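You operate a simulated robot arm through the tools that you are given. There is no shell and no other tool. Be economical: measure what you need, move in short steps, check, and stop when the job is done.

The job below is to be done with a simulated robot arm. You get a single attempt, and the scene is never put back.

Task
Press the porch test button three times. Stack the carton marked "rollers" from the top of the grey steel cabinet on top of the carton that says "wallets". Take the blue paint tin and put it on the green mat on the dark worktop. Take the green bulb from the top of the short brown bench and leave it in the rl spent. Put the blue bulb from the top of the short brown bench on top of the small beige carton. Fetch the oil bottle from the top of the short brown bench and stand it in the inside of the large steel tray. Fetch the refills carton and set it on the clear cover. Open the plates cupboard door. Any order will do. Set down upright: blue paint tin, green bulb, blue bulb, oil bottle, refills carton.

Only the result counts: the job must be done as asked and must still hold three seconds after the hand-in. Knocking over, shifting, dropping, spilling or breaking anything else fails it. Lids that push on must go on centred and level and be pressed home; caps that screw on are set level and turned clockwise until they are tight.

Robot
A 7-joint arm with a vacuum gripper on a trunk, on a base that drives. Base frame: it is fixed to the floor where the robot stands at the start and does not move with it; the origin is under the middle of the robot, x ahead of it, y to its left, z up; the surface under the hand at the start is at about z = 990. Units: mm, rad, N and s.
Its first joint turns from -2.601 to 2.601 rad. Places, roughly: blue bulb (3x3x6 cm) [1100, 5100, 900]; clear cover (17x21x2 cm) [1300, 4800, 900]; envelopes carton, rollers carton, wallets carton [1000, 500, 1000]; green bulb (3x3x6 cm) [1000, 5100, 900]; green mat on the dark worktop [-1900, -500, 900]; inside of the large steel tray (30x20 cm) [1100, 3220, 860]; oil bottle [1250, 5250, 1000]; plates cupboard door [-1700, 2500, 500]; porch test button [800, 200, 1000]; refills carton [1250, 4500, 1000]; small beige carton [750, 750, 1000]; spent (20x20 cm) [-1980, 3920, 120]. Payload 1.06 kg.
Tool frame: the origin (TCP) lies in the middle of the cups' lips, and z points out of the cups. The gripper has 1 cup of 24 mm across, covering 24 by 24 mm (tool x, y); the bellows give 8 mm. With the vacuum on, a cup seals on a smooth face that it is pressed against (1 to 4 N); it does not hold porous or soft things. The pull reaches 23 N.
Orientation is that of the tool frame in the base frame, as [roll, pitch, yaw] about the fixed x, y, z axes, in that order (R = Rz(yaw) Ry(pitch) Rx(roll)). With the cups facing straight down, the tool's x points along the base's -x, its y along +y and its z along -z.

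Tools
- The arm moves only by the tool play_rows. Its argument "targets" is a list of rows, each an object of numbers (a shift or turn left out is 0, a gripper value left out holds the last): "x", "y", "z": the shift along the tool's x, y, z in mm; "wx", "wy", "wz": the turn, a rotation vector about the tool's x, y, z in rad. In form: [{"x": .., "y": .., "z": .., "wx": .., "wy": .., "wz": ..}, ...]. A call has 1 to 12 rows; each row shifts and turns the commanded pose from where the row before left it, along the tool's axes as they then stand. "vacuum" is the vacuum: 1 switches it on, -1 off, set as the call begins (left out, the last holds). Rows are played at 5 a second. More than 50 mm and 0.15 rad between two rows, or a gripper value outside its range, and nothing of the call is played. Where a pose cannot be reached the arm comes as near as it can. A force on the tool above 40 N (or 10 N above the force at the start of the call, whichever is more), or a blocked arm, ends the call early, and 0.2 s more pass. The pull builds up within a second once a cup has sealed. Time passes only in rows, and 0.2 s behind the last, so rows that do not move give it time. The reply holds the time, the measured pose of the TCP, the force on the tool along the base axes and the pull of the vacuum, in the units named above and with some noise, with the torque about the TCP (base axes, N m) and any sound that the robot's microphone picked up.
- Cameras (640 x 400 px; columns grow to the right, rows downward): "scene" is now at [30.7, 204.5, 1598.2]; the picture's right is [0.20, -0.98, 0.00], its down [-0.66, -0.14, -0.74] and it looks along [0.72, 0.15, -0.67] (base axes); focal length 280 px, centre (320, 200). "wrist" rides on the gripper at [78, 19, -96] in the tool frame; the picture's right is [-0.24, 0.97, 0.00], its down [-0.71, -0.17, -0.69] and it looks along [-0.67, -0.16, 0.73] (tool axes); focal length 243 px, centre (320, 200). There is no depth. A picture from a camera that has moved, and an enlarged one, comes with that camera's place and axes in the base frame and with its lens. The place of the scene camera against the robot may be out by one fixed shift of up to 25 mm in any direction.
- get_image(camera): a new picture of that camera. It takes no simulated time.
- slide_trunk(by): slides the trunk up (or, below 0, down) by that many mm; the arm and the scene camera ride with it, the base frame stays. It gives what a move gives, with no picture.
- steer(legs): drives the robot by 1 to 6 legs, each [ahead, turn to the left] in mm and rad, along the robot's own axes; the way and the turn of a leg run together, so that a leg with both is an arc; at most 1500 mm and 3.142 rad a leg. The arm and the cameras ride along, it lands a little off, and it stops where it bumps. It gives what a move gives.
- aim_head(pan, tilt): turns the head with the scene camera to pan (to the left, within 2.705 rad either way) and tilt (down, from -0.506 to 1.204), counted from straight ahead of the robot. It gives what a move gives.
- close_up(camera, box): a new picture of the part [left, top, right, bottom] of that camera's present view, enlarged. It takes no simulated time.
- close_job(): hands the job in; it is judged then, once.

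Work in short steps. Places have to be worked out from the pictures, the camera data and where the tool is seen: move nearer, look again, correct. Check each grasp and each placing, and mend what went wrong. You have 207 turns and 200 pictures in all, those below and enlarged ones among them. Switch the vacuum off and draw the arm clear of the work before you hand the job in, unless the task says otherwise; then end with one line.

The tools are called as name(argument=value, ...) on one line, values as JSON. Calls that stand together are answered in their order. play_rows: Moves the arm, as the interface text tells. Its arguments: {"type":"object","properties":{"targets":{"type":"array","items":{"type":"object","properties":{"x":{"type":"number"},"y":{"type":"number"},"z":{"type":"number"},"wx":{"type":"number"},"wy":{"type":"number"},"wz":{"type":"number"}}}},"vacuum":{"type":"number"}},"required":["targets"]} The other tools are called the same way: slide_trunk (by) slides the trunk up or down; steer (legs) drives the base; aim_head (pan, tilt) turns the head that bears the scene camera; get_image (camera) takes a picture; close_up (camera, box) takes an enlarged picture of a part of a camera's view; close_job () hands the job in.

At the start:

```text
time: 0.0
tcp_pos: [723.2, 297.8, 1000.1]
tool_rot: [-3.142, -0.001, -3.14]
contact_force: [0.3, 0.5, 0.3]
ft_torque: [0.03, 0.01, 0.0]
pull: 0.0
trunk travel left (down, up): [-650.0, 60.0]
robot x, y, heading: [1.6, -2.0, -0.0]
head pan, tilt: [0.206, 0.74]
```

scene: 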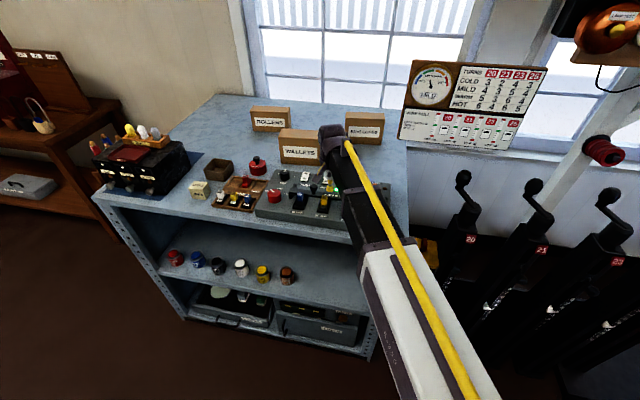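
wrist: 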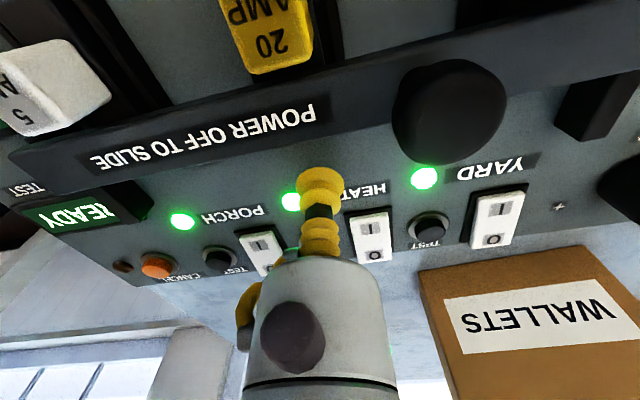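

The panel with buttons is under the hand. I look closer at the panel and the scene before pressing anything.

close_up(camera="wrist", box=[80, 140, 560, 340])

close_up(camera="scene", box=[170, 90, 410, 240])

```text
1.33 times, centred on (320, 240) of wrist
camera zoom: at [646.8, 316.2, 1097.6], right [0.24, 0.97, 0.0], down [0.71, -0.17, 0.69], along [0.67, -0.16, -0.73], focal length 324 px, centre (320, 147)
```

zoom: 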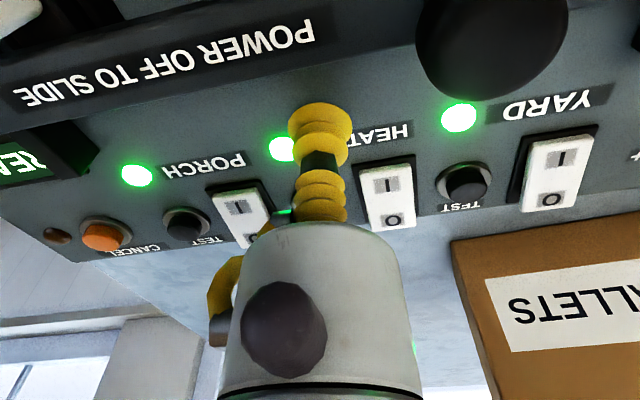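

```text
2.67 times, centred on (290, 165) of scene
camera zoom: at [30.7, 204.5, 1598.2], right [0.2, -0.98, 0.0], down [-0.66, -0.14, -0.74], along [0.72, 0.15, -0.67], focal length 748 px, centre (400, 293)
```

zoom: 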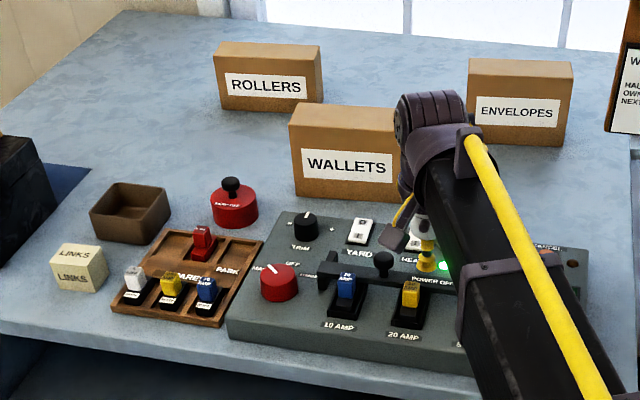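

I read the porch column (rightmost from the robot) as test button near [780-810, 205]. I raise the hand and shift toward it for a second view to triangulate.

play_rows(targets=[{"z": -40}, {"z": -40}, {"y": -40}, {"y": -40}])

get_image(camera="wrist")

get_image(camera="scene")

```text
time: 1.0
tcp_pos: [722.2, 216.8, 1077.1]
tool_rot: [-3.14, 0.0, 3.141]
contact_force: [0.5, 0.3, -0.2]
ft_torque: [0.01, 0.0, 0.04]
pull: 0.1
trunk travel left (down, up): [-650.0, 60.0]
robot x, y, heading: [3.5, -0.1, -0.0]
head pan, tilt: [0.206, 0.74]
```

```text
195 pictures are left
camera wrist: at [645.9, 235.9, 1175.9], right [0.24, 0.97, 0.0], down [0.71, -0.17, 0.68], along [0.67, -0.16, -0.73], focal length 243 px, centre (320, 200)
```

wrist: 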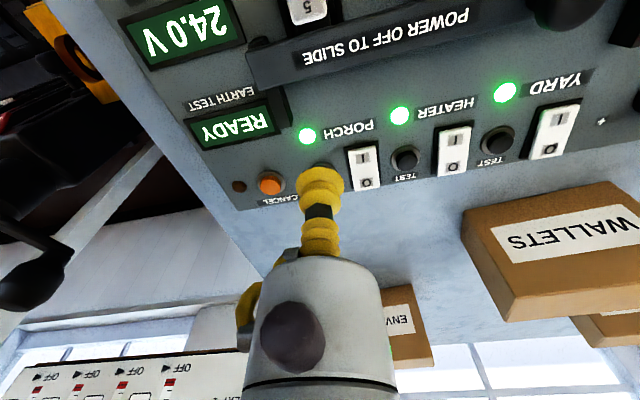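

```text
194 pictures are left
camera scene: at [30.8, 204.2, 1598.2], right [0.2, -0.98, 0.0], down [-0.66, -0.14, -0.74], along [0.72, 0.15, -0.67], focal length 280 px, centre (320, 200)
```

scene: 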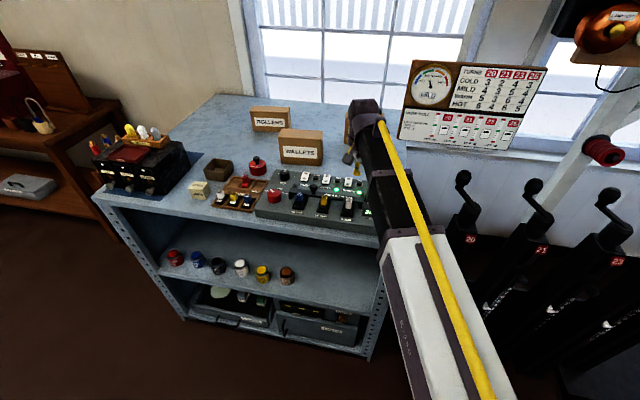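

Panel surface triangulates to z≈992, porch test button at about (785, 206). I move above it and look.

play_rows(targets=[{"x": -32, "y": -5}, {"x": -31, "y": -6}, {"z": 30}, {"z": 25}])

get_image(camera="wrist")

```text
time: 2.0
tcp_pos: [785.1, 207.1, 1023.4]
tool_rot: [-3.14, 0.001, 3.14]
contact_force: [0.4, 0.6, -0.2]
ft_torque: [0.04, -0.01, 0.0]
pull: 0.1
trunk travel left (down, up): [-650.0, 60.0]
robot x, y, heading: [-2.2, -0.1, 0.0]
head pan, tilt: [0.206, 0.74]
```

```text
193 pictures are left
camera wrist: at [708.9, 225.1, 1122.0], right [0.24, 0.97, 0.0], down [0.71, -0.17, 0.69], along [0.67, -0.16, -0.73], focal length 243 px, centre (320, 200)
```

wrist: 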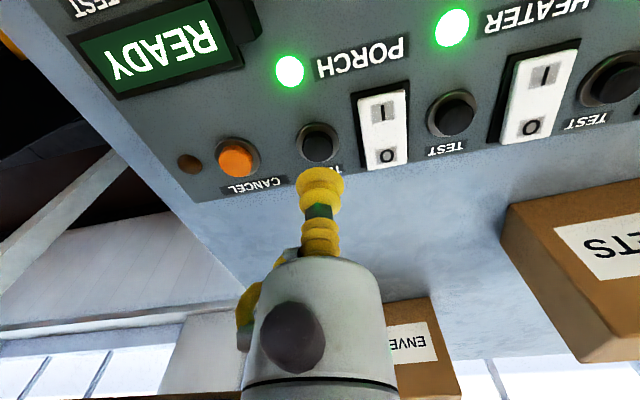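

The button triangulates to (783, 207), so I am above it. I descend slowly.

play_rows(targets=[{"z": 20, "x": 2}, {"z": 5}, {"z": 3}, {"z": 2}])

```text
time: 3.0
tcp_pos: [784.9, 207.1, 994.4]
tool_rot: [-3.141, 0.0, 3.141]
contact_force: [1.3, 0.5, 1.5]
ft_torque: [-0.02, 0.03, 0.04]
pull: 0.1
trunk travel left (down, up): [-650.0, 60.0]
robot x, y, heading: [0.2, -0.8, 0.001]
head pan, tilt: [0.206, 0.74]
```

Contact begins near z=994. I press further by small steps.

play_rows(targets=[{"z": 3}, {"z": 3}, {}])

```text
time: 3.8
tcp_pos: [784.5, 206.5, 989.2]
tool_rot: [3.141, 0.0, 3.141]
contact_force: [2.1, -0.2, 4.3]
ft_torque: [-0.02, 0.04, -0.02]
pull: 0.0
trunk travel left (down, up): [-650.0, 60.0]
robot x, y, heading: [-1.6, 0.9, -0.003]
head pan, tilt: [0.206, 0.74]
heard: click
```

A click: one press. I lift and look at the panel for feedback.

play_rows(targets=[{"z": -8}, {"z": -8}, {}])

get_image(camera="wrist")

```text
time: 4.6
tcp_pos: [783.4, 206.4, 1005.9]
tool_rot: [3.141, -0.001, 3.14]
contact_force: [-0.1, -0.1, 0.3]
ft_torque: [0.0, -0.01, -0.05]
pull: 0.0
trunk travel left (down, up): [-650.0, 60.0]
robot x, y, heading: [1.7, -0.4, -0.001]
head pan, tilt: [0.206, 0.74]
```

```text
192 pictures are left
camera wrist: at [707.6, 225.4, 1102.7], right [0.24, 0.97, 0.0], down [0.71, -0.17, 0.69], along [0.67, -0.16, -0.73], focal length 243 px, centre (320, 200)
```

wrist: 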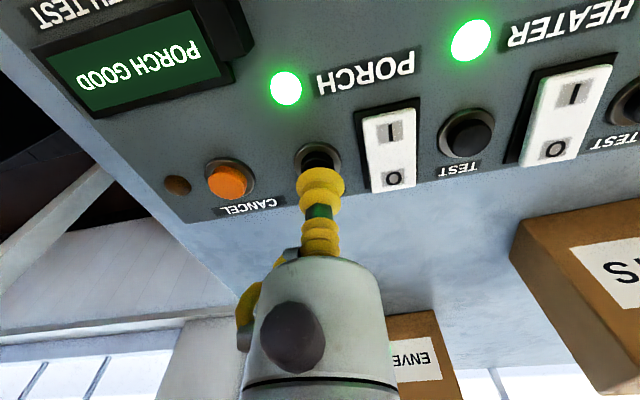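

The display reads "PORCH GOOD". I do the second press the same way, then lift.

play_rows(targets=[{"z": 8}, {"z": 4}, {"z": 4}, {"z": 1}, {}, {"z": -8}, {"z": -8}, {}])

```text
time: 6.4
tcp_pos: [784.8, 207.3, 1003.7]
tool_rot: [3.141, 0.0, -3.141]
contact_force: [-0.1, 0.9, 0.9]
ft_torque: [0.02, 0.0, 0.0]
pull: 0.1
trunk travel left (down, up): [-650.0, 60.0]
robot x, y, heading: [2.2, 3.0, 0.001]
head pan, tilt: [0.206, 0.74]
heard: click
```

Second click heard; now the third press, after a full release, then lift well clear.

play_rows(targets=[{}, {"z": 7}, {"z": 4}, {"z": 4}, {}, {"z": -8}, {"z": -10}, {"z": -40}, {"z": -40}])

get_image(camera="wrist")

get_image(camera="scene")

```text
time: 8.4
tcp_pos: [783.8, 207.5, 1087.9]
tool_rot: [-3.141, -0.002, -3.141]
contact_force: [-0.7, -0.1, 0.4]
ft_torque: [0.01, 0.0, -0.02]
pull: 0.1
trunk travel left (down, up): [-650.0, 60.0]
robot x, y, heading: [-0.6, -2.4, 0.002]
head pan, tilt: [0.206, 0.74]
heard: click
```

```text
191 pictures are left
camera wrist: at [706.9, 225.4, 1185.8], right [0.24, 0.97, 0.0], down [0.71, -0.17, 0.68], along [0.67, -0.16, -0.73], focal length 243 px, centre (320, 200)
```

wrist: 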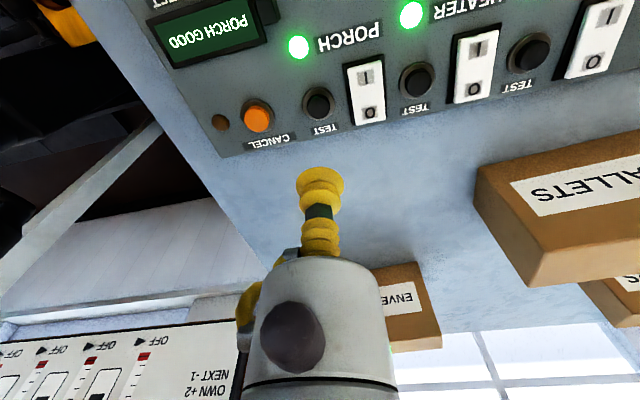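

```text
190 pictures are left
camera scene: at [30.6, 204.5, 1598.1], right [0.2, -0.98, 0.0], down [-0.66, -0.14, -0.74], along [0.72, 0.15, -0.67], focal length 280 px, centre (320, 200)
```

scene: 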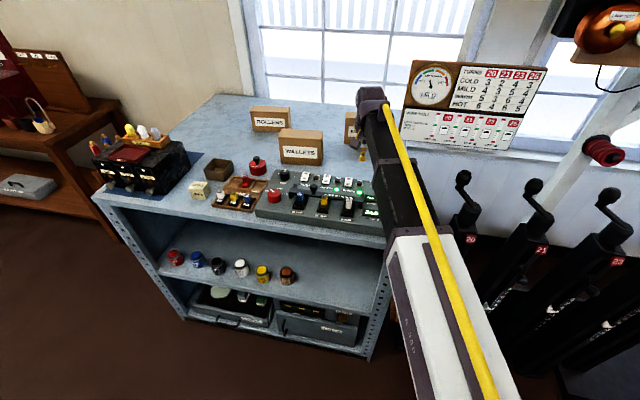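

All three clicks came. Next the rollers carton: it's out of reach at about (1200, 700), so I back off, sidestep left about 600 mm, and look again.

play_rows(targets=[{"z": -40}, {"z": -40}, {"x": 40}, {"x": 40}, {"x": 40}])

steer(legs=[[-350, 0], [0, 1.571], [600, 0], [0, -1.571], [100, 0]])

get_image(camera="scene")

get_image(camera="wrist")

```text
time: 9.6
tcp_pos: [664.3, 207.0, 1169.0]
tool_rot: [-3.141, 0.001, -3.142]
contact_force: [0.7, -0.2, 0.0]
ft_torque: [0.03, 0.01, 0.05]
pull: 0.1
trunk travel left (down, up): [-650.0, 60.0]
robot x, y, heading: [1.3, -1.0, -0.003]
head pan, tilt: [0.206, 0.74]
```

```text
time: 23.2
tcp_pos: [407.0, 808.1, 1167.9]
tool_rot: [3.141, 0.001, -3.127]
contact_force: [0.6, -0.6, -0.9]
ft_torque: [0.03, -0.02, 0.01]
pull: 0.1
trunk travel left (down, up): [-650.0, 60.0]
robot x, y, heading: [-256.4, 589.5, 0.017]
head pan, tilt: [0.206, 0.74]
```

```text
189 pictures are left
camera scene: at [-226.8, 795.8, 1598.2], right [0.22, -0.98, 0.0], down [-0.66, -0.15, -0.74], along [0.72, 0.16, -0.67], focal length 280 px, centre (320, 200)
```

scene: 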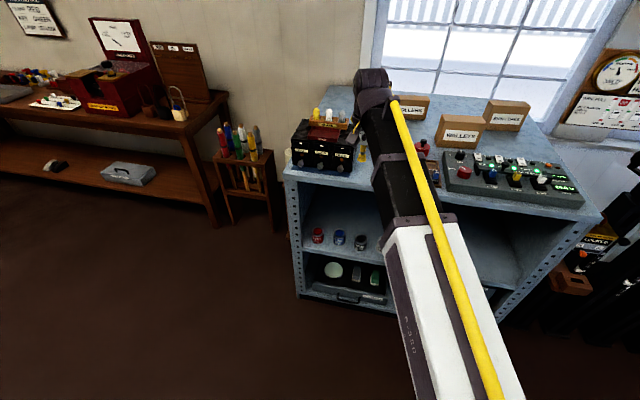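

```text
188 pictures are left
camera wrist: at [330.2, 825.2, 1266.2], right [0.22, 0.98, 0.0], down [0.71, -0.16, 0.68], along [0.67, -0.15, -0.73], focal length 243 px, centre (320, 200)
```

wrist: 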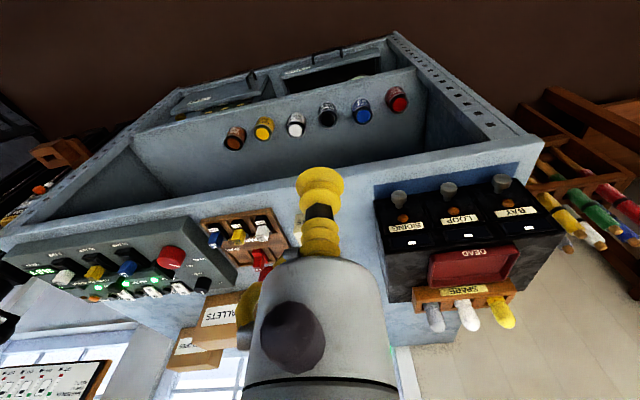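

I zoom in to the cartons in the scene picture for triangulation.

close_up(camera="scene", box=[340, 80, 580, 230])

```text
2.67 times, centred on (460, 155) of scene
camera zoom: at [-226.8, 795.8, 1598.2], right [0.22, -0.98, 0.0], down [-0.66, -0.15, -0.74], along [0.72, 0.16, -0.67], focal length 748 px, centre (-53, 320)
```

zoom: 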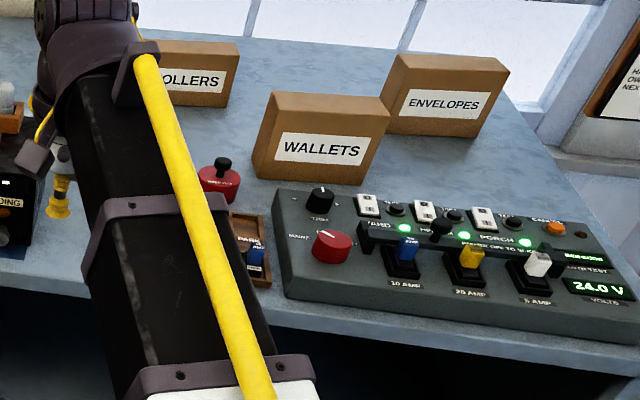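

Rollers front-right bottom corner is near (1130, 573, ~975). I drive ahead 470 mm so both cartons come within reach.

steer(legs=[[470, -0.017]])

get_image(camera="wrist")

get_image(camera="scene")

```text
time: 26.1
tcp_pos: [890.5, 800.9, 1168.6]
tool_rot: [3.141, -0.001, 3.139]
contact_force: [-0.3, 0.4, -1.2]
ft_torque: [0.01, 0.02, -0.02]
pull: 0.0
trunk travel left (down, up): [-650.0, 60.0]
robot x, y, heading: [227.5, 593.9, 0.0]
head pan, tilt: [0.206, 0.74]
```

```text
186 pictures are left
camera wrist: at [813.8, 819.7, 1266.3], right [0.24, 0.97, 0.0], down [0.71, -0.17, 0.69], along [0.67, -0.16, -0.73], focal length 243 px, centre (320, 200)
```

wrist: 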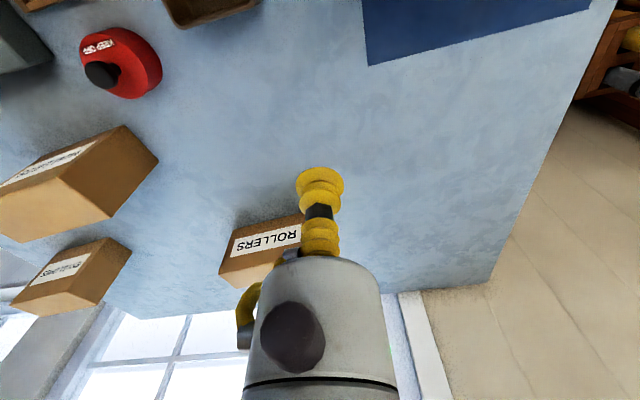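

```text
185 pictures are left
camera scene: at [256.0, 799.6, 1598.2], right [0.21, -0.98, 0.0], down [-0.66, -0.14, -0.74], along [0.72, 0.15, -0.67], focal length 280 px, centre (320, 200)
```

scene: 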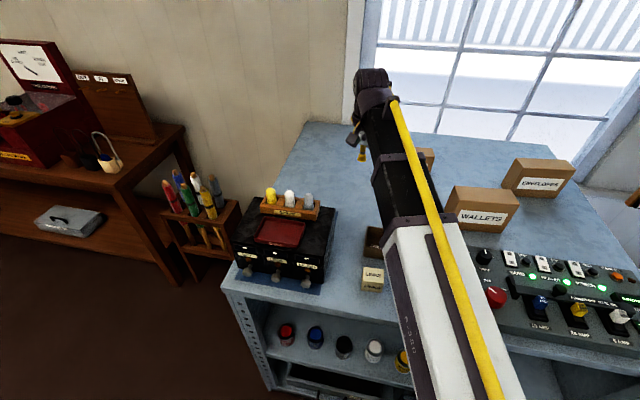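

I shift toward the rollers carton for a better wrist view.

play_rows(targets=[{"y": -45, "x": -15}, {"y": -45, "x": -15}, {"y": -45, "x": -20}])

get_image(camera="wrist")

```text
time: 26.9
tcp_pos: [939.0, 665.8, 1169.1]
tool_rot: [3.141, 0.0, -3.142]
contact_force: [1.1, -0.3, 0.6]
ft_torque: [0.02, 0.0, 0.03]
pull: 0.1
trunk travel left (down, up): [-650.0, 60.0]
robot x, y, heading: [225.9, 595.5, -0.004]
head pan, tilt: [0.206, 0.74]
```

```text
184 pictures are left
camera wrist: at [862.3, 683.7, 1267.1], right [0.24, 0.97, 0.0], down [0.71, -0.17, 0.69], along [0.67, -0.16, -0.73], focal length 243 px, centre (320, 200)
```

wrist: 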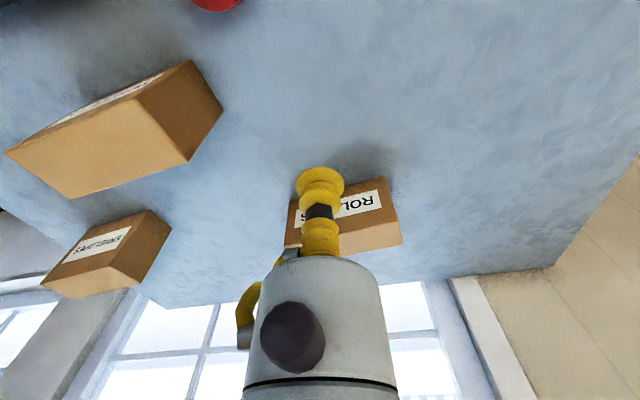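

Rollers carton: x 1128–1190, y 570–733, top about z=1040. I move above its centre and descend part way.

play_rows(targets=[{"x": -45, "y": -3}, {"x": -45, "y": -3}, {"x": -45, "y": -3}, {"x": -45, "y": -3}, {"x": -40, "y": -3}, {"z": 40}, {"z": 40}])

get_image(camera="wrist")

close_up(camera="scene", box=[300, 80, 620, 280])

```text
time: 28.5
tcp_pos: [1160.5, 651.8, 1086.5]
tool_rot: [3.141, 0.0, 3.14]
contact_force: [0.3, 0.8, -0.4]
ft_torque: [0.01, 0.0, 0.0]
pull: 0.0
trunk travel left (down, up): [-650.0, 60.0]
robot x, y, heading: [227.2, 597.1, -0.0]
head pan, tilt: [0.206, 0.74]
```

```text
183 pictures are left
camera wrist: at [1082.9, 670.4, 1183.6], right [0.24, 0.97, 0.0], down [0.71, -0.17, 0.69], along [0.67, -0.16, -0.73], focal length 243 px, centre (320, 200)
```

wrist: 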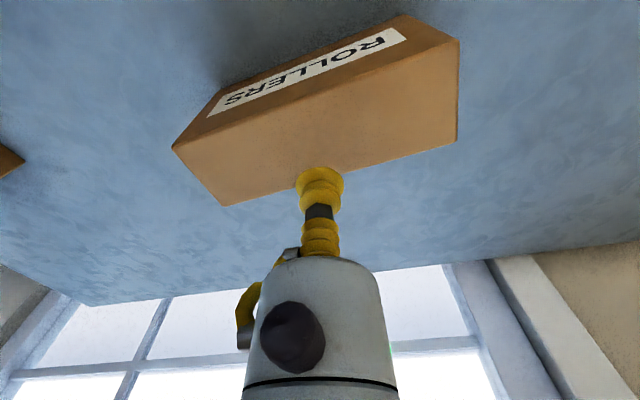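

```text
2.00 times, centred on (460, 180) of scene
camera zoom: at [256.1, 799.5, 1598.2], right [0.21, -0.98, 0.0], down [-0.66, -0.14, -0.74], along [0.72, 0.15, -0.67], focal length 561 px, centre (40, 240)
```

zoom: 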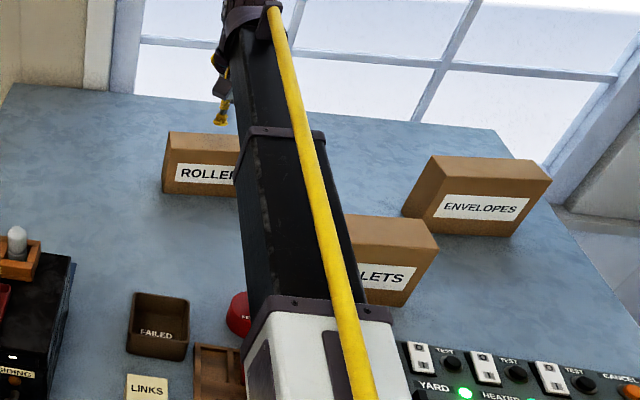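

Top at z≈1052, centre (1156, 648), yaw about +0.11. I go down with the vacuum on.

play_rows(targets=[{"x": 4, "y": -3, "z": 20}, {"z": 8}, {"z": 4}, {"z": 3}, {}], vacuum=1)

```text
time: 29.7
tcp_pos: [1156.9, 649.0, 1053.0]
tool_rot: [-3.141, 0.001, 3.14]
contact_force: [0.0, -0.1, 0.5]
ft_torque: [-0.03, -0.01, 0.03]
pull: 22.8
trunk travel left (down, up): [-650.0, 60.0]
robot x, y, heading: [222.7, 593.3, 0.001]
head pan, tilt: [0.206, 0.74]
```

Sealed at z≈1053. I lift in two steps and check.

play_rows(targets=[{"z": -10}, {"z": -30}, {"z": -40}, {"z": -40}, {"z": -30}])

get_image(camera="wrist")

```text
time: 30.9
tcp_pos: [1155.4, 647.7, 1202.6]
tool_rot: [-3.141, 0.001, 3.141]
contact_force: [0.2, 0.2, -2.9]
ft_torque: [0.02, 0.0, 0.01]
pull: 22.8
trunk travel left (down, up): [-650.0, 60.0]
robot x, y, heading: [225.2, 594.1, 0.002]
head pan, tilt: [0.206, 0.74]
```

```text
181 pictures are left
camera wrist: at [1077.8, 666.7, 1301.0], right [0.24, 0.97, 0.0], down [0.71, -0.17, 0.68], along [0.67, -0.16, -0.73], focal length 243 px, centre (320, 200)
```

wrist: 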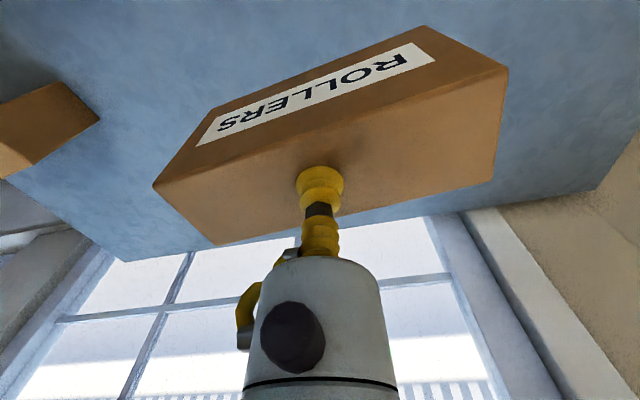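

Holding well. I look with the scene camera for the wallets carton's exact place.

close_up(camera="scene", box=[360, 100, 600, 250])

play_rows(targets=[{"x": 45, "y": -5}, {"x": 45, "y": -5}, {"x": 45}, {"x": 45}, {"x": 45}])

get_image(camera="wrist")

```text
2.67 times, centred on (480, 175) of scene
camera zoom: at [256.2, 799.5, 1598.1], right [0.21, -0.98, 0.0], down [-0.66, -0.14, -0.74], along [0.72, 0.15, -0.67], focal length 748 px, centre (-107, 267)
```

zoom: 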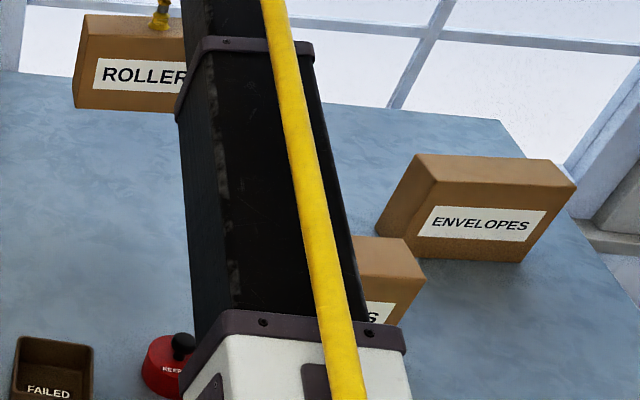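

```text
time: 32.1
tcp_pos: [931.1, 637.9, 1203.3]
tool_rot: [3.142, 0.001, 3.141]
contact_force: [0.2, -0.1, -2.7]
ft_torque: [0.02, 0.0, 0.0]
pull: 22.7
trunk travel left (down, up): [-650.0, 60.0]
robot x, y, heading: [224.4, 594.8, -0.001]
head pan, tilt: [0.206, 0.74]
```

```text
179 pictures are left
camera wrist: at [853.7, 656.6, 1301.9], right [0.24, 0.97, 0.0], down [0.71, -0.17, 0.68], along [0.67, -0.16, -0.73], focal length 243 px, centre (320, 200)
```

wrist: 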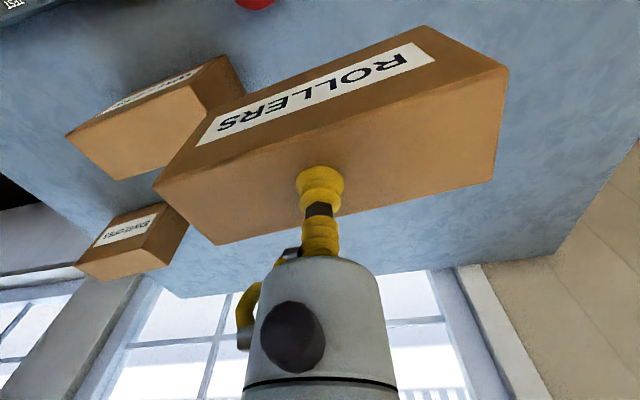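

Wallets top: z≈1080, centre (933, 460), yaw ≈0.085; the held carton is about 95 tall. I move over the wallets carton with clearance.

play_rows(targets=[{"z": -25}, {"y": -45, "wz": 0.03}, {"y": -45}, {"y": -45}, {"y": -42}])

get_image(camera="wrist")

close_up(camera="scene", box=[360, 80, 600, 230])

```text
time: 33.3
tcp_pos: [929.2, 458.9, 1228.7]
tool_rot: [3.14, -0.001, 3.111]
contact_force: [-0.3, 0.2, -2.3]
ft_torque: [-0.01, 0.03, 0.0]
pull: 23.0
trunk travel left (down, up): [-650.0, 60.0]
robot x, y, heading: [224.9, 596.3, 0.001]
head pan, tilt: [0.206, 0.74]
```

```text
178 pictures are left
camera wrist: at [853.0, 480.6, 1325.5], right [0.26, 0.96, 0.0], down [0.7, -0.19, 0.69], along [0.66, -0.18, -0.73], focal length 243 px, centre (320, 200)
```

wrist: 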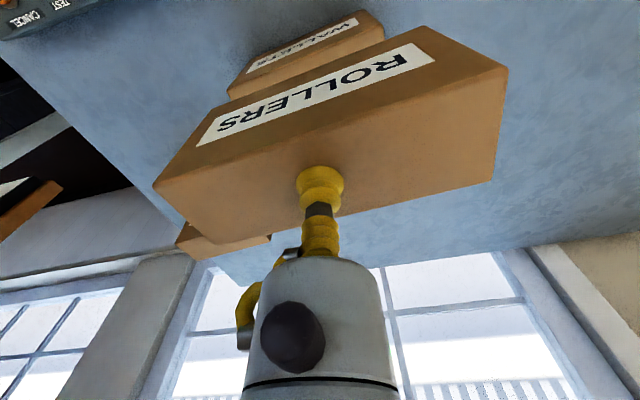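

```text
2.67 times, centred on (480, 155) of scene
camera zoom: at [256.2, 799.1, 1598.2], right [0.2, -0.98, 0.0], down [-0.66, -0.14, -0.74], along [0.72, 0.15, -0.67], focal length 748 px, centre (-107, 320)
```

zoom: 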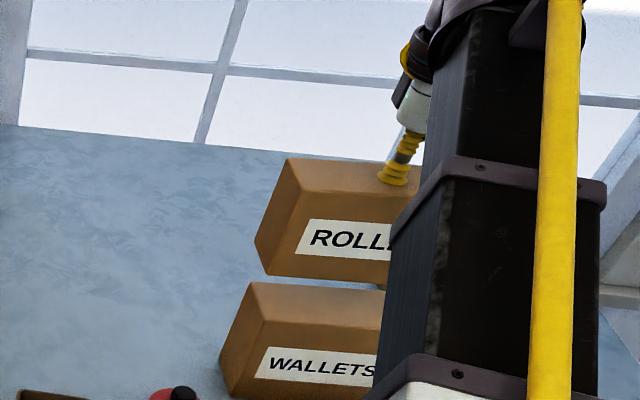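

Alignment is near; I adjust by a few mm and lower slowly onto the wallets carton.

play_rows(targets=[{"x": -6, "y": -4, "z": 20}, {"z": 20}, {"z": 6}, {"z": 3}, {"z": 3}, {}])

```text
time: 34.7
tcp_pos: [933.9, 457.6, 1177.2]
tool_rot: [-3.141, 0.0, 3.111]
contact_force: [0.1, 0.7, -2.9]
ft_torque: [0.03, 0.0, -0.01]
pull: 23.5
trunk travel left (down, up): [-650.0, 60.0]
robot x, y, heading: [223.5, 595.9, -0.0]
head pan, tilt: [0.206, 0.74]
```

No contact yet; I continue in 2 mm steps.

play_rows(targets=[{"z": 2}, {"z": 2}, {"z": 2}, {}])

close_up(camera="scene", box=[400, 100, 560, 200])

```text
time: 35.7
tcp_pos: [933.3, 457.5, 1170.7]
tool_rot: [3.141, 0.002, 3.111]
contact_force: [0.8, 0.0, 1.0]
ft_torque: [-0.02, -0.01, 0.02]
pull: 22.4
trunk travel left (down, up): [-650.0, 60.0]
robot x, y, heading: [227.9, 592.0, -0.003]
head pan, tilt: [0.206, 0.74]
```

```text
4.00 times, centred on (480, 150) of scene
camera zoom: at [255.9, 799.6, 1598.2], right [0.21, -0.98, 0.0], down [-0.66, -0.14, -0.74], along [0.72, 0.15, -0.67], focal length 1121 px, centre (-320, 400)
```

zoom: 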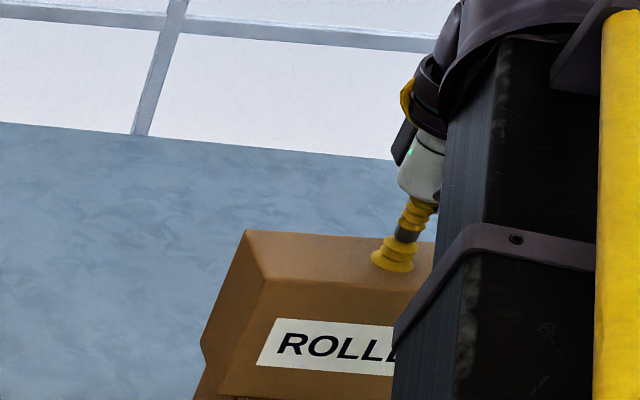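

Weight is taken up (-2.9 → +1.0 N). I release and rise.

play_rows(targets=[{}, {}, {}, {"z": -10}, {"z": -30}, {"z": -30}], vacuum=-1)

get_image(camera="wrist")

close_up(camera="scene", box=[360, 80, 600, 230])

```text
time: 37.1
tcp_pos: [933.6, 456.0, 1242.0]
tool_rot: [-3.142, -0.001, 3.11]
contact_force: [0.6, -0.5, 0.2]
ft_torque: [-0.03, 0.04, 0.01]
pull: 0.2
trunk travel left (down, up): [-650.0, 60.0]
robot x, y, heading: [224.4, 595.6, 0.001]
head pan, tilt: [0.206, 0.74]
```

```text
175 pictures are left
camera wrist: at [857.1, 476.9, 1339.6], right [0.27, 0.96, 0.0], down [0.7, -0.19, 0.69], along [0.66, -0.18, -0.73], focal length 243 px, centre (320, 200)
```

wrist: 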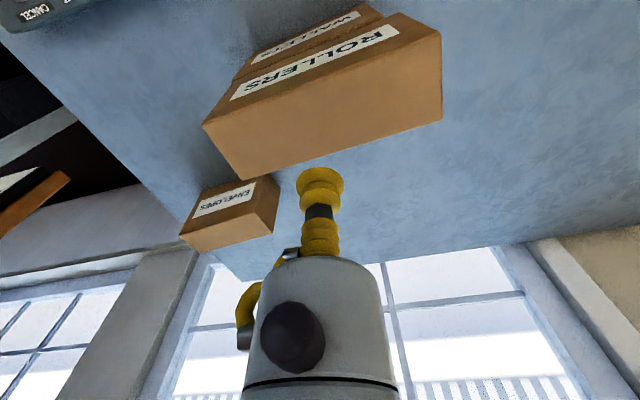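

```text
2.67 times, centred on (480, 155) of scene
camera zoom: at [255.9, 799.5, 1598.2], right [0.21, -0.98, 0.0], down [-0.66, -0.14, -0.74], along [0.72, 0.15, -0.67], focal length 748 px, centre (-107, 320)
```

zoom: 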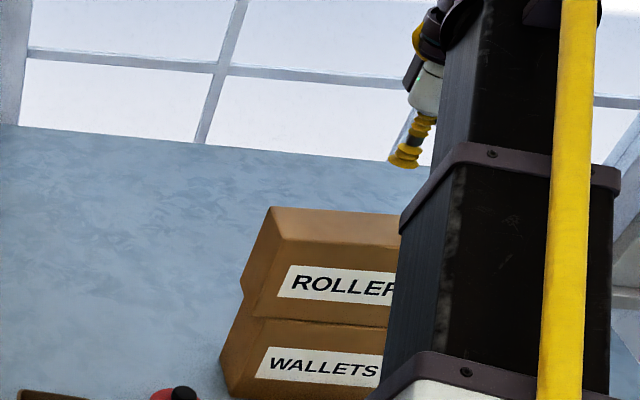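

Rollers now sits squarely on wallets. Next, the blue tin on the middle shelf, at about (645, 893, 577). I back off, sidestep to y≈890, and look.

steer(legs=[[-470, 0], [0, 1.571], [300, 0], [0, -1.571]])

aim_head(pan=0.1, tilt=0.8)

get_image(camera="scene")

get_image(camera="wrist")

```text
time: 49.2
tcp_pos: [459.2, 728.2, 1242.5]
tool_rot: [3.141, 0.0, 3.064]
contact_force: [0.0, -1.1, 0.2]
ft_torque: [-0.01, 0.03, 0.03]
pull: 0.0
trunk travel left (down, up): [-650.0, 60.0]
robot x, y, heading: [-243.7, 903.0, -0.048]
head pan, tilt: [0.206, 0.74]
```

```text
time: 49.9
tcp_pos: [458.2, 726.4, 1242.3]
tool_rot: [-3.141, 0.0, 3.064]
contact_force: [0.5, 0.1, -0.3]
ft_torque: [0.01, 0.03, 0.01]
pull: 0.1
trunk travel left (down, up): [-650.0, 60.0]
robot x, y, heading: [-242.6, 897.3, -0.048]
head pan, tilt: [0.099, 0.799]
```

```text
173 pictures are left
camera scene: at [-205.3, 1092.9, 1593.3], right [0.06, -1.0, 0.0], down [-0.72, -0.04, -0.7], along [0.7, 0.04, -0.72], focal length 280 px, centre (320, 200)
```

scene: 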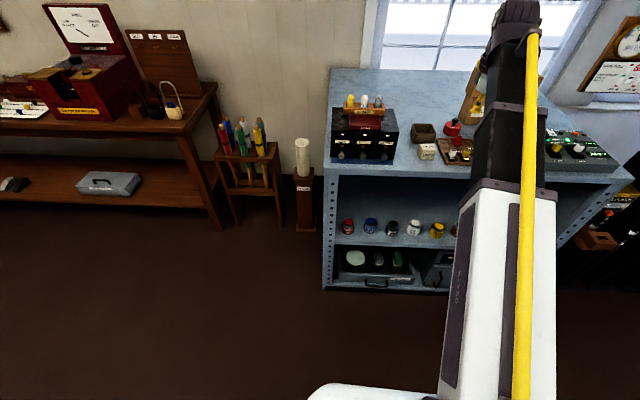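

```text
172 pictures are left
camera wrist: at [383.0, 752.5, 1339.4], right [0.31, 0.95, 0.0], down [0.69, -0.22, 0.69], along [0.65, -0.21, -0.73], focal length 243 px, centre (320, 200)
```

wrist: 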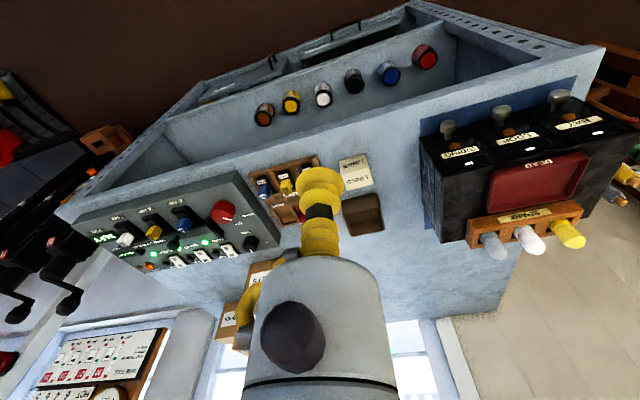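

Blue tin is near (653, 885, 560) at its top. The arm is clear of the cabinet front, so I lower the trunk 450 and look from the wrist.

slide_trunk(by=-450)

get_image(camera="wrist")

get_image(camera="scene")

```text
refused: -450 is not a number from -400 to 400
```

```text
171 pictures are left
camera wrist: at [383.0, 752.5, 1339.4], right [0.31, 0.95, 0.0], down [0.69, -0.22, 0.69], along [0.65, -0.21, -0.73], focal length 243 px, centre (320, 200)
```

wrist: 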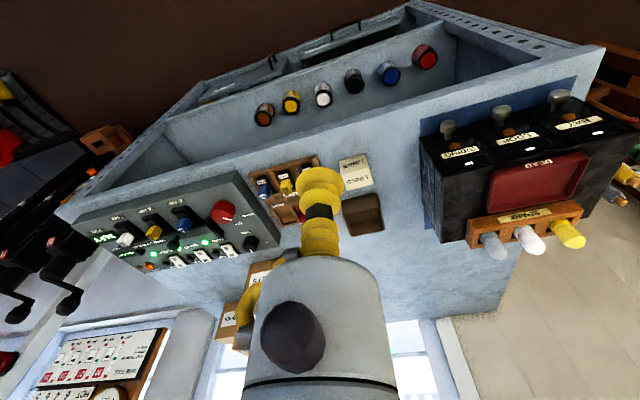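

```text
170 pictures are left
camera scene: at [-205.3, 1092.9, 1593.3], right [0.06, -1.0, 0.0], down [-0.72, -0.04, -0.7], along [0.7, 0.04, -0.72], focal length 280 px, centre (320, 200)
```

scene: 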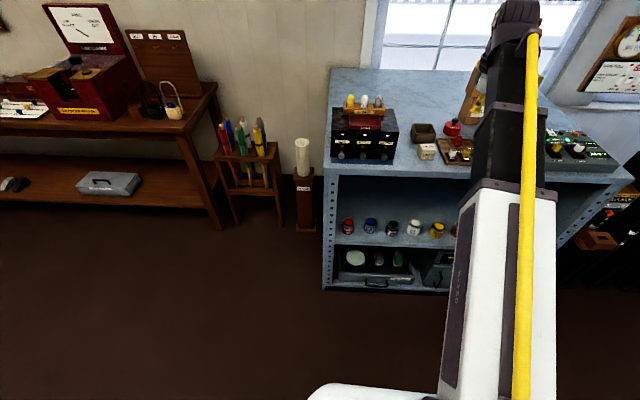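

The slide limit is 400 per call; I use 350, then look.

slide_trunk(by=-350)

play_rows(targets=[{"y": 45}, {"y": 45}, {"y": 45}])

get_image(camera="wrist")

get_image(camera="scene")

```text
time: 53.3
tcp_pos: [457.9, 727.7, 891.9]
tool_rot: [3.141, -0.001, 3.065]
contact_force: [0.9, 0.7, -1.0]
ft_torque: [-0.03, 0.0, -0.01]
pull: 0.1
trunk travel left (down, up): [-300.0, 410.0]
robot x, y, heading: [-244.8, 894.5, -0.047]
head pan, tilt: [0.099, 0.799]
```

```text
time: 54.1
tcp_pos: [469.4, 863.1, 893.6]
tool_rot: [-3.14, 0.001, 3.065]
contact_force: [0.6, 0.3, 1.1]
ft_torque: [0.01, 0.01, -0.03]
pull: 0.2
trunk travel left (down, up): [-300.0, 410.0]
robot x, y, heading: [-243.5, 892.7, -0.039]
head pan, tilt: [0.099, 0.799]
```

```text
169 pictures are left
camera wrist: at [394.0, 886.5, 990.3], right [0.31, 0.95, 0.0], down [0.69, -0.23, 0.69], along [0.65, -0.21, -0.73], focal length 243 px, centre (320, 200)
```

wrist: 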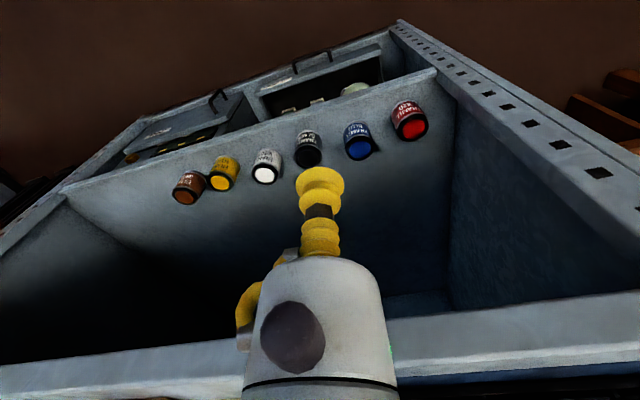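

```text
168 pictures are left
camera scene: at [-205.3, 1092.5, 1243.4], right [0.05, -1.0, 0.0], down [-0.72, -0.04, -0.7], along [0.7, 0.04, -0.72], focal length 280 px, centre (320, 200)
```

scene: 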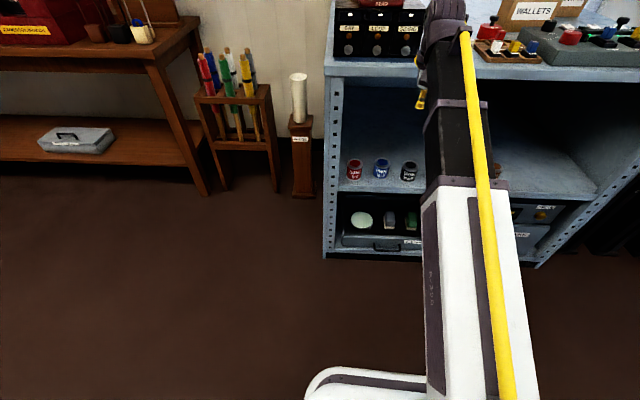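

Blue tin top near (663, 885, 560). I lower the trunk another 265 and look again before reaching in.

slide_trunk(by=-265)

get_image(camera="wrist")

get_image(camera="scene")

```text
time: 56.8
tcp_pos: [469.0, 863.4, 628.3]
tool_rot: [-3.142, 0.001, 3.066]
contact_force: [-0.1, 0.7, -0.6]
ft_torque: [0.01, 0.02, 0.0]
pull: 0.0
trunk travel left (down, up): [-35.0, 675.0]
robot x, y, heading: [-238.4, 898.1, -0.047]
head pan, tilt: [0.099, 0.799]
```

```text
167 pictures are left
camera wrist: at [394.1, 886.5, 725.2], right [0.31, 0.95, 0.0], down [0.69, -0.22, 0.69], along [0.65, -0.21, -0.73], focal length 243 px, centre (320, 200)
```

wrist: 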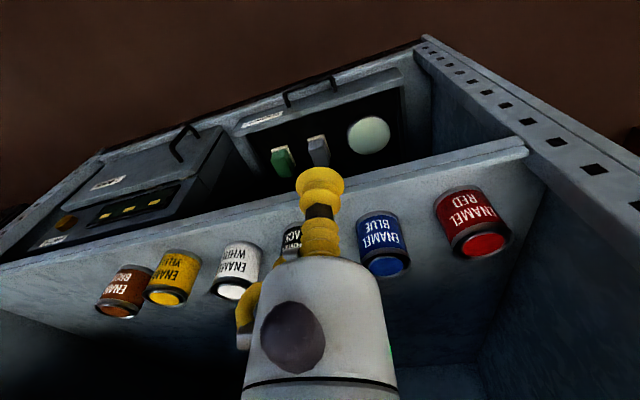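

```text
166 pictures are left
camera scene: at [-205.3, 1092.8, 978.3], right [0.05, -1.0, 0.0], down [-0.72, -0.04, -0.7], along [0.7, 0.04, -0.72], focal length 280 px, centre (320, 200)
```

scene: 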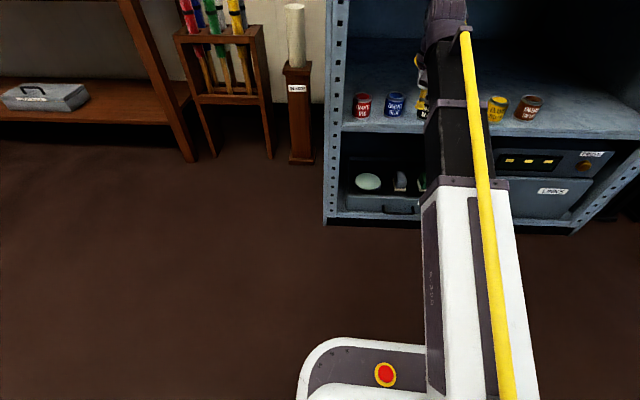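

Blue tin top: (656, 888, 571). I go down 20, then reach in halfway and check.

play_rows(targets=[{"z": 20}, {"x": -40, "y": 13}, {"x": -40, "y": 13}, {"x": -35, "y": 10}])

get_image(camera="wrist")

get_image(camera="scene")

```text
time: 57.8
tcp_pos: [585.7, 891.8, 607.2]
tool_rot: [3.141, 0.0, 3.067]
contact_force: [-0.6, -0.4, 0.3]
ft_torque: [0.01, 0.0, 0.02]
pull: 0.1
trunk travel left (down, up): [-35.0, 675.0]
robot x, y, heading: [-244.0, 898.2, -0.049]
head pan, tilt: [0.099, 0.799]
```

```text
165 pictures are left
camera wrist: at [510.4, 915.7, 705.6], right [0.31, 0.95, 0.0], down [0.69, -0.23, 0.68], along [0.65, -0.21, -0.73], focal length 243 px, centre (320, 200)
```

wrist: 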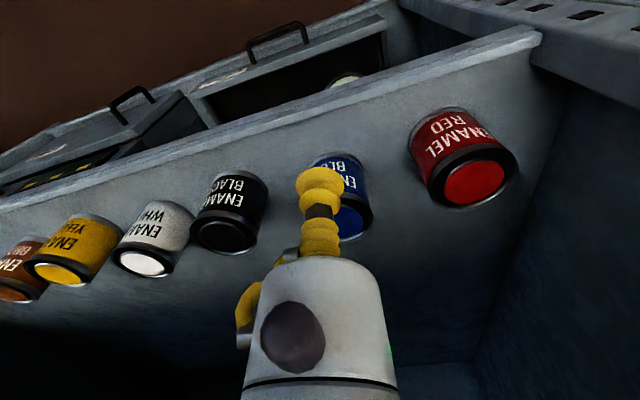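

```text
164 pictures are left
camera scene: at [-205.4, 1092.8, 978.3], right [0.05, -1.0, 0.0], down [-0.72, -0.04, -0.7], along [0.7, 0.04, -0.72], focal length 280 px, centre (320, 200)
```

scene: 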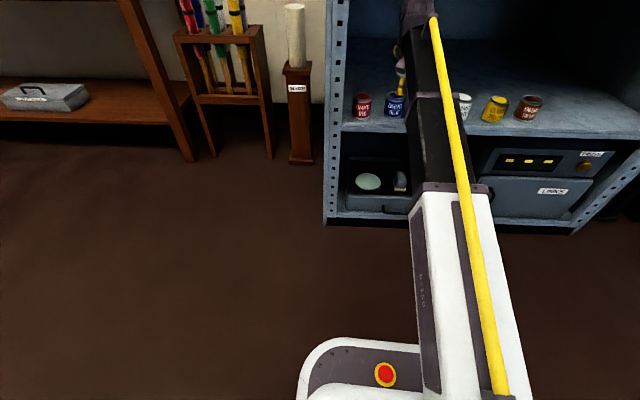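

Estimate for lid centre now (658, 891). I continue over it.

play_rows(targets=[{"x": -36, "y": 3}, {"x": -36, "y": 3}, {}])

get_image(camera="wrist")

close_up(camera="scene", box=[340, 50, 500, 150])

```text
time: 58.6
tcp_pos: [659.4, 889.5, 607.3]
tool_rot: [3.14, 0.0, 3.066]
contact_force: [-0.5, 0.8, 0.9]
ft_torque: [-0.01, 0.01, 0.0]
pull: 0.0
trunk travel left (down, up): [-35.0, 675.0]
robot x, y, heading: [-239.8, 898.2, -0.048]
head pan, tilt: [0.099, 0.799]
```

```text
163 pictures are left
camera wrist: at [583.6, 914.4, 705.2], right [0.31, 0.95, 0.0], down [0.69, -0.22, 0.69], along [0.65, -0.21, -0.73], focal length 243 px, centre (320, 200)
```

wrist: 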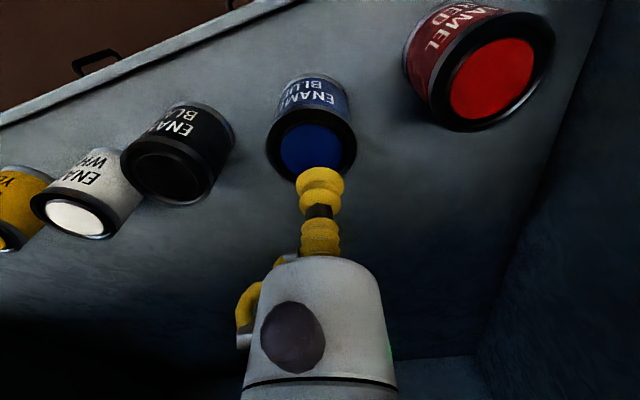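

```text
4.00 times, centred on (420, 100) of scene
camera zoom: at [-205.3, 1092.8, 978.3], right [0.05, -1.0, 0.0], down [-0.72, -0.04, -0.7], along [0.7, 0.04, -0.72], focal length 1121 px, centre (-80, 600)
```

zoom: 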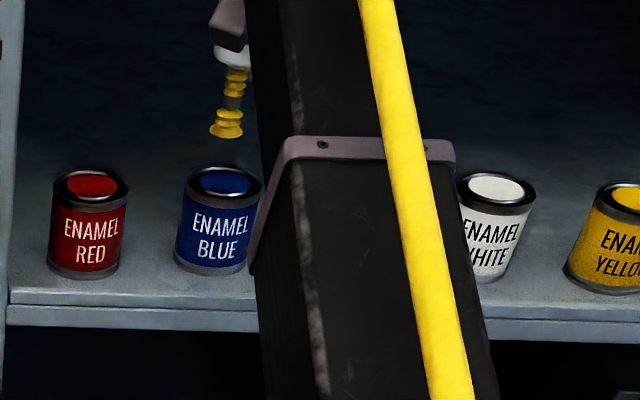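

Lid centre ≈ (659, 885, 570). Small y correction, then descend with vacuum on.

play_rows(targets=[{"y": -4, "z": 15}, {"z": 12}, {"z": 4}, {"z": 3}, {"z": 3}, {}], vacuum=1)

```text
time: 60.0
tcp_pos: [660.5, 886.2, 570.5]
tool_rot: [3.141, 0.001, 3.065]
contact_force: [0.2, -0.6, -0.5]
ft_torque: [0.01, -0.03, 0.01]
pull: 0.0
trunk travel left (down, up): [-35.0, 675.0]
robot x, y, heading: [-241.4, 898.6, -0.05]
head pan, tilt: [0.099, 0.799]
```

Not sealed yet; a few more small steps.

play_rows(targets=[{"z": 2}, {"z": 2}, {"z": 2}, {}, {}])

get_image(camera="wrist")

```text
time: 61.2
tcp_pos: [658.4, 884.8, 565.8]
tool_rot: [3.14, 0.001, 3.064]
contact_force: [1.6, 0.9, 10.0]
ft_torque: [0.03, 0.03, -0.01]
pull: 22.7
trunk travel left (down, up): [-35.0, 675.0]
robot x, y, heading: [-246.5, 898.8, -0.045]
head pan, tilt: [0.099, 0.799]
```

```text
161 pictures are left
camera wrist: at [583.3, 910.3, 663.2], right [0.31, 0.95, 0.0], down [0.69, -0.22, 0.69], along [0.65, -0.21, -0.73], focal length 243 px, centre (320, 200)
```

wrist: 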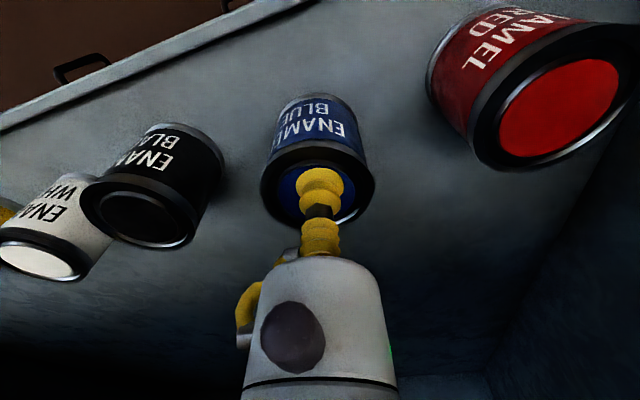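

Sealed. I lift 30 mm and draw the arm straight out.

play_rows(targets=[{"z": -8}, {"z": -12}, {"z": -15}, {"x": 45, "y": -3}, {"x": 45, "y": -3}, {"x": 45, "y": -3}, {"x": 40, "y": -3}])

get_image(camera="wrist")

get_image(camera="scene")

```text
time: 62.8
tcp_pos: [482.6, 889.4, 598.9]
tool_rot: [3.14, 0.0, 3.066]
contact_force: [-0.6, 0.9, -2.8]
ft_torque: [-0.02, -0.01, -0.02]
pull: 22.5
trunk travel left (down, up): [-35.0, 675.0]
robot x, y, heading: [-243.9, 898.5, -0.047]
head pan, tilt: [0.099, 0.799]
```

```text
160 pictures are left
camera wrist: at [408.1, 913.0, 696.9], right [0.31, 0.95, 0.0], down [0.69, -0.22, 0.68], along [0.65, -0.21, -0.73], focal length 243 px, centre (320, 200)
```

wrist: 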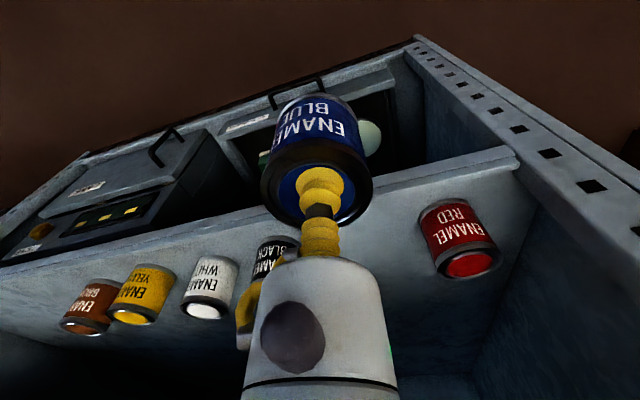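

```text
159 pictures are left
camera scene: at [-205.1, 1092.8, 978.3], right [0.05, -1.0, 0.0], down [-0.72, -0.04, -0.7], along [0.7, 0.04, -0.72], focal length 280 px, centre (320, 200)
```

scene: 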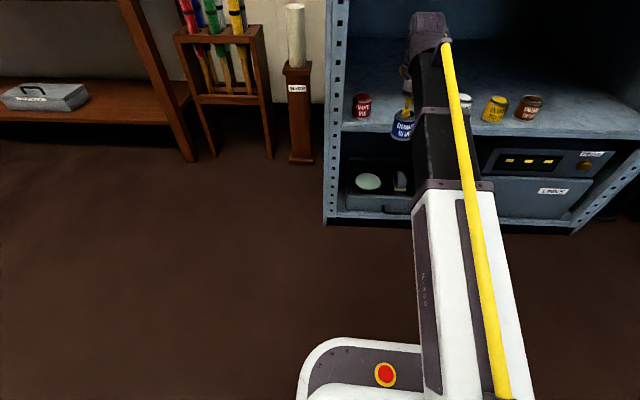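

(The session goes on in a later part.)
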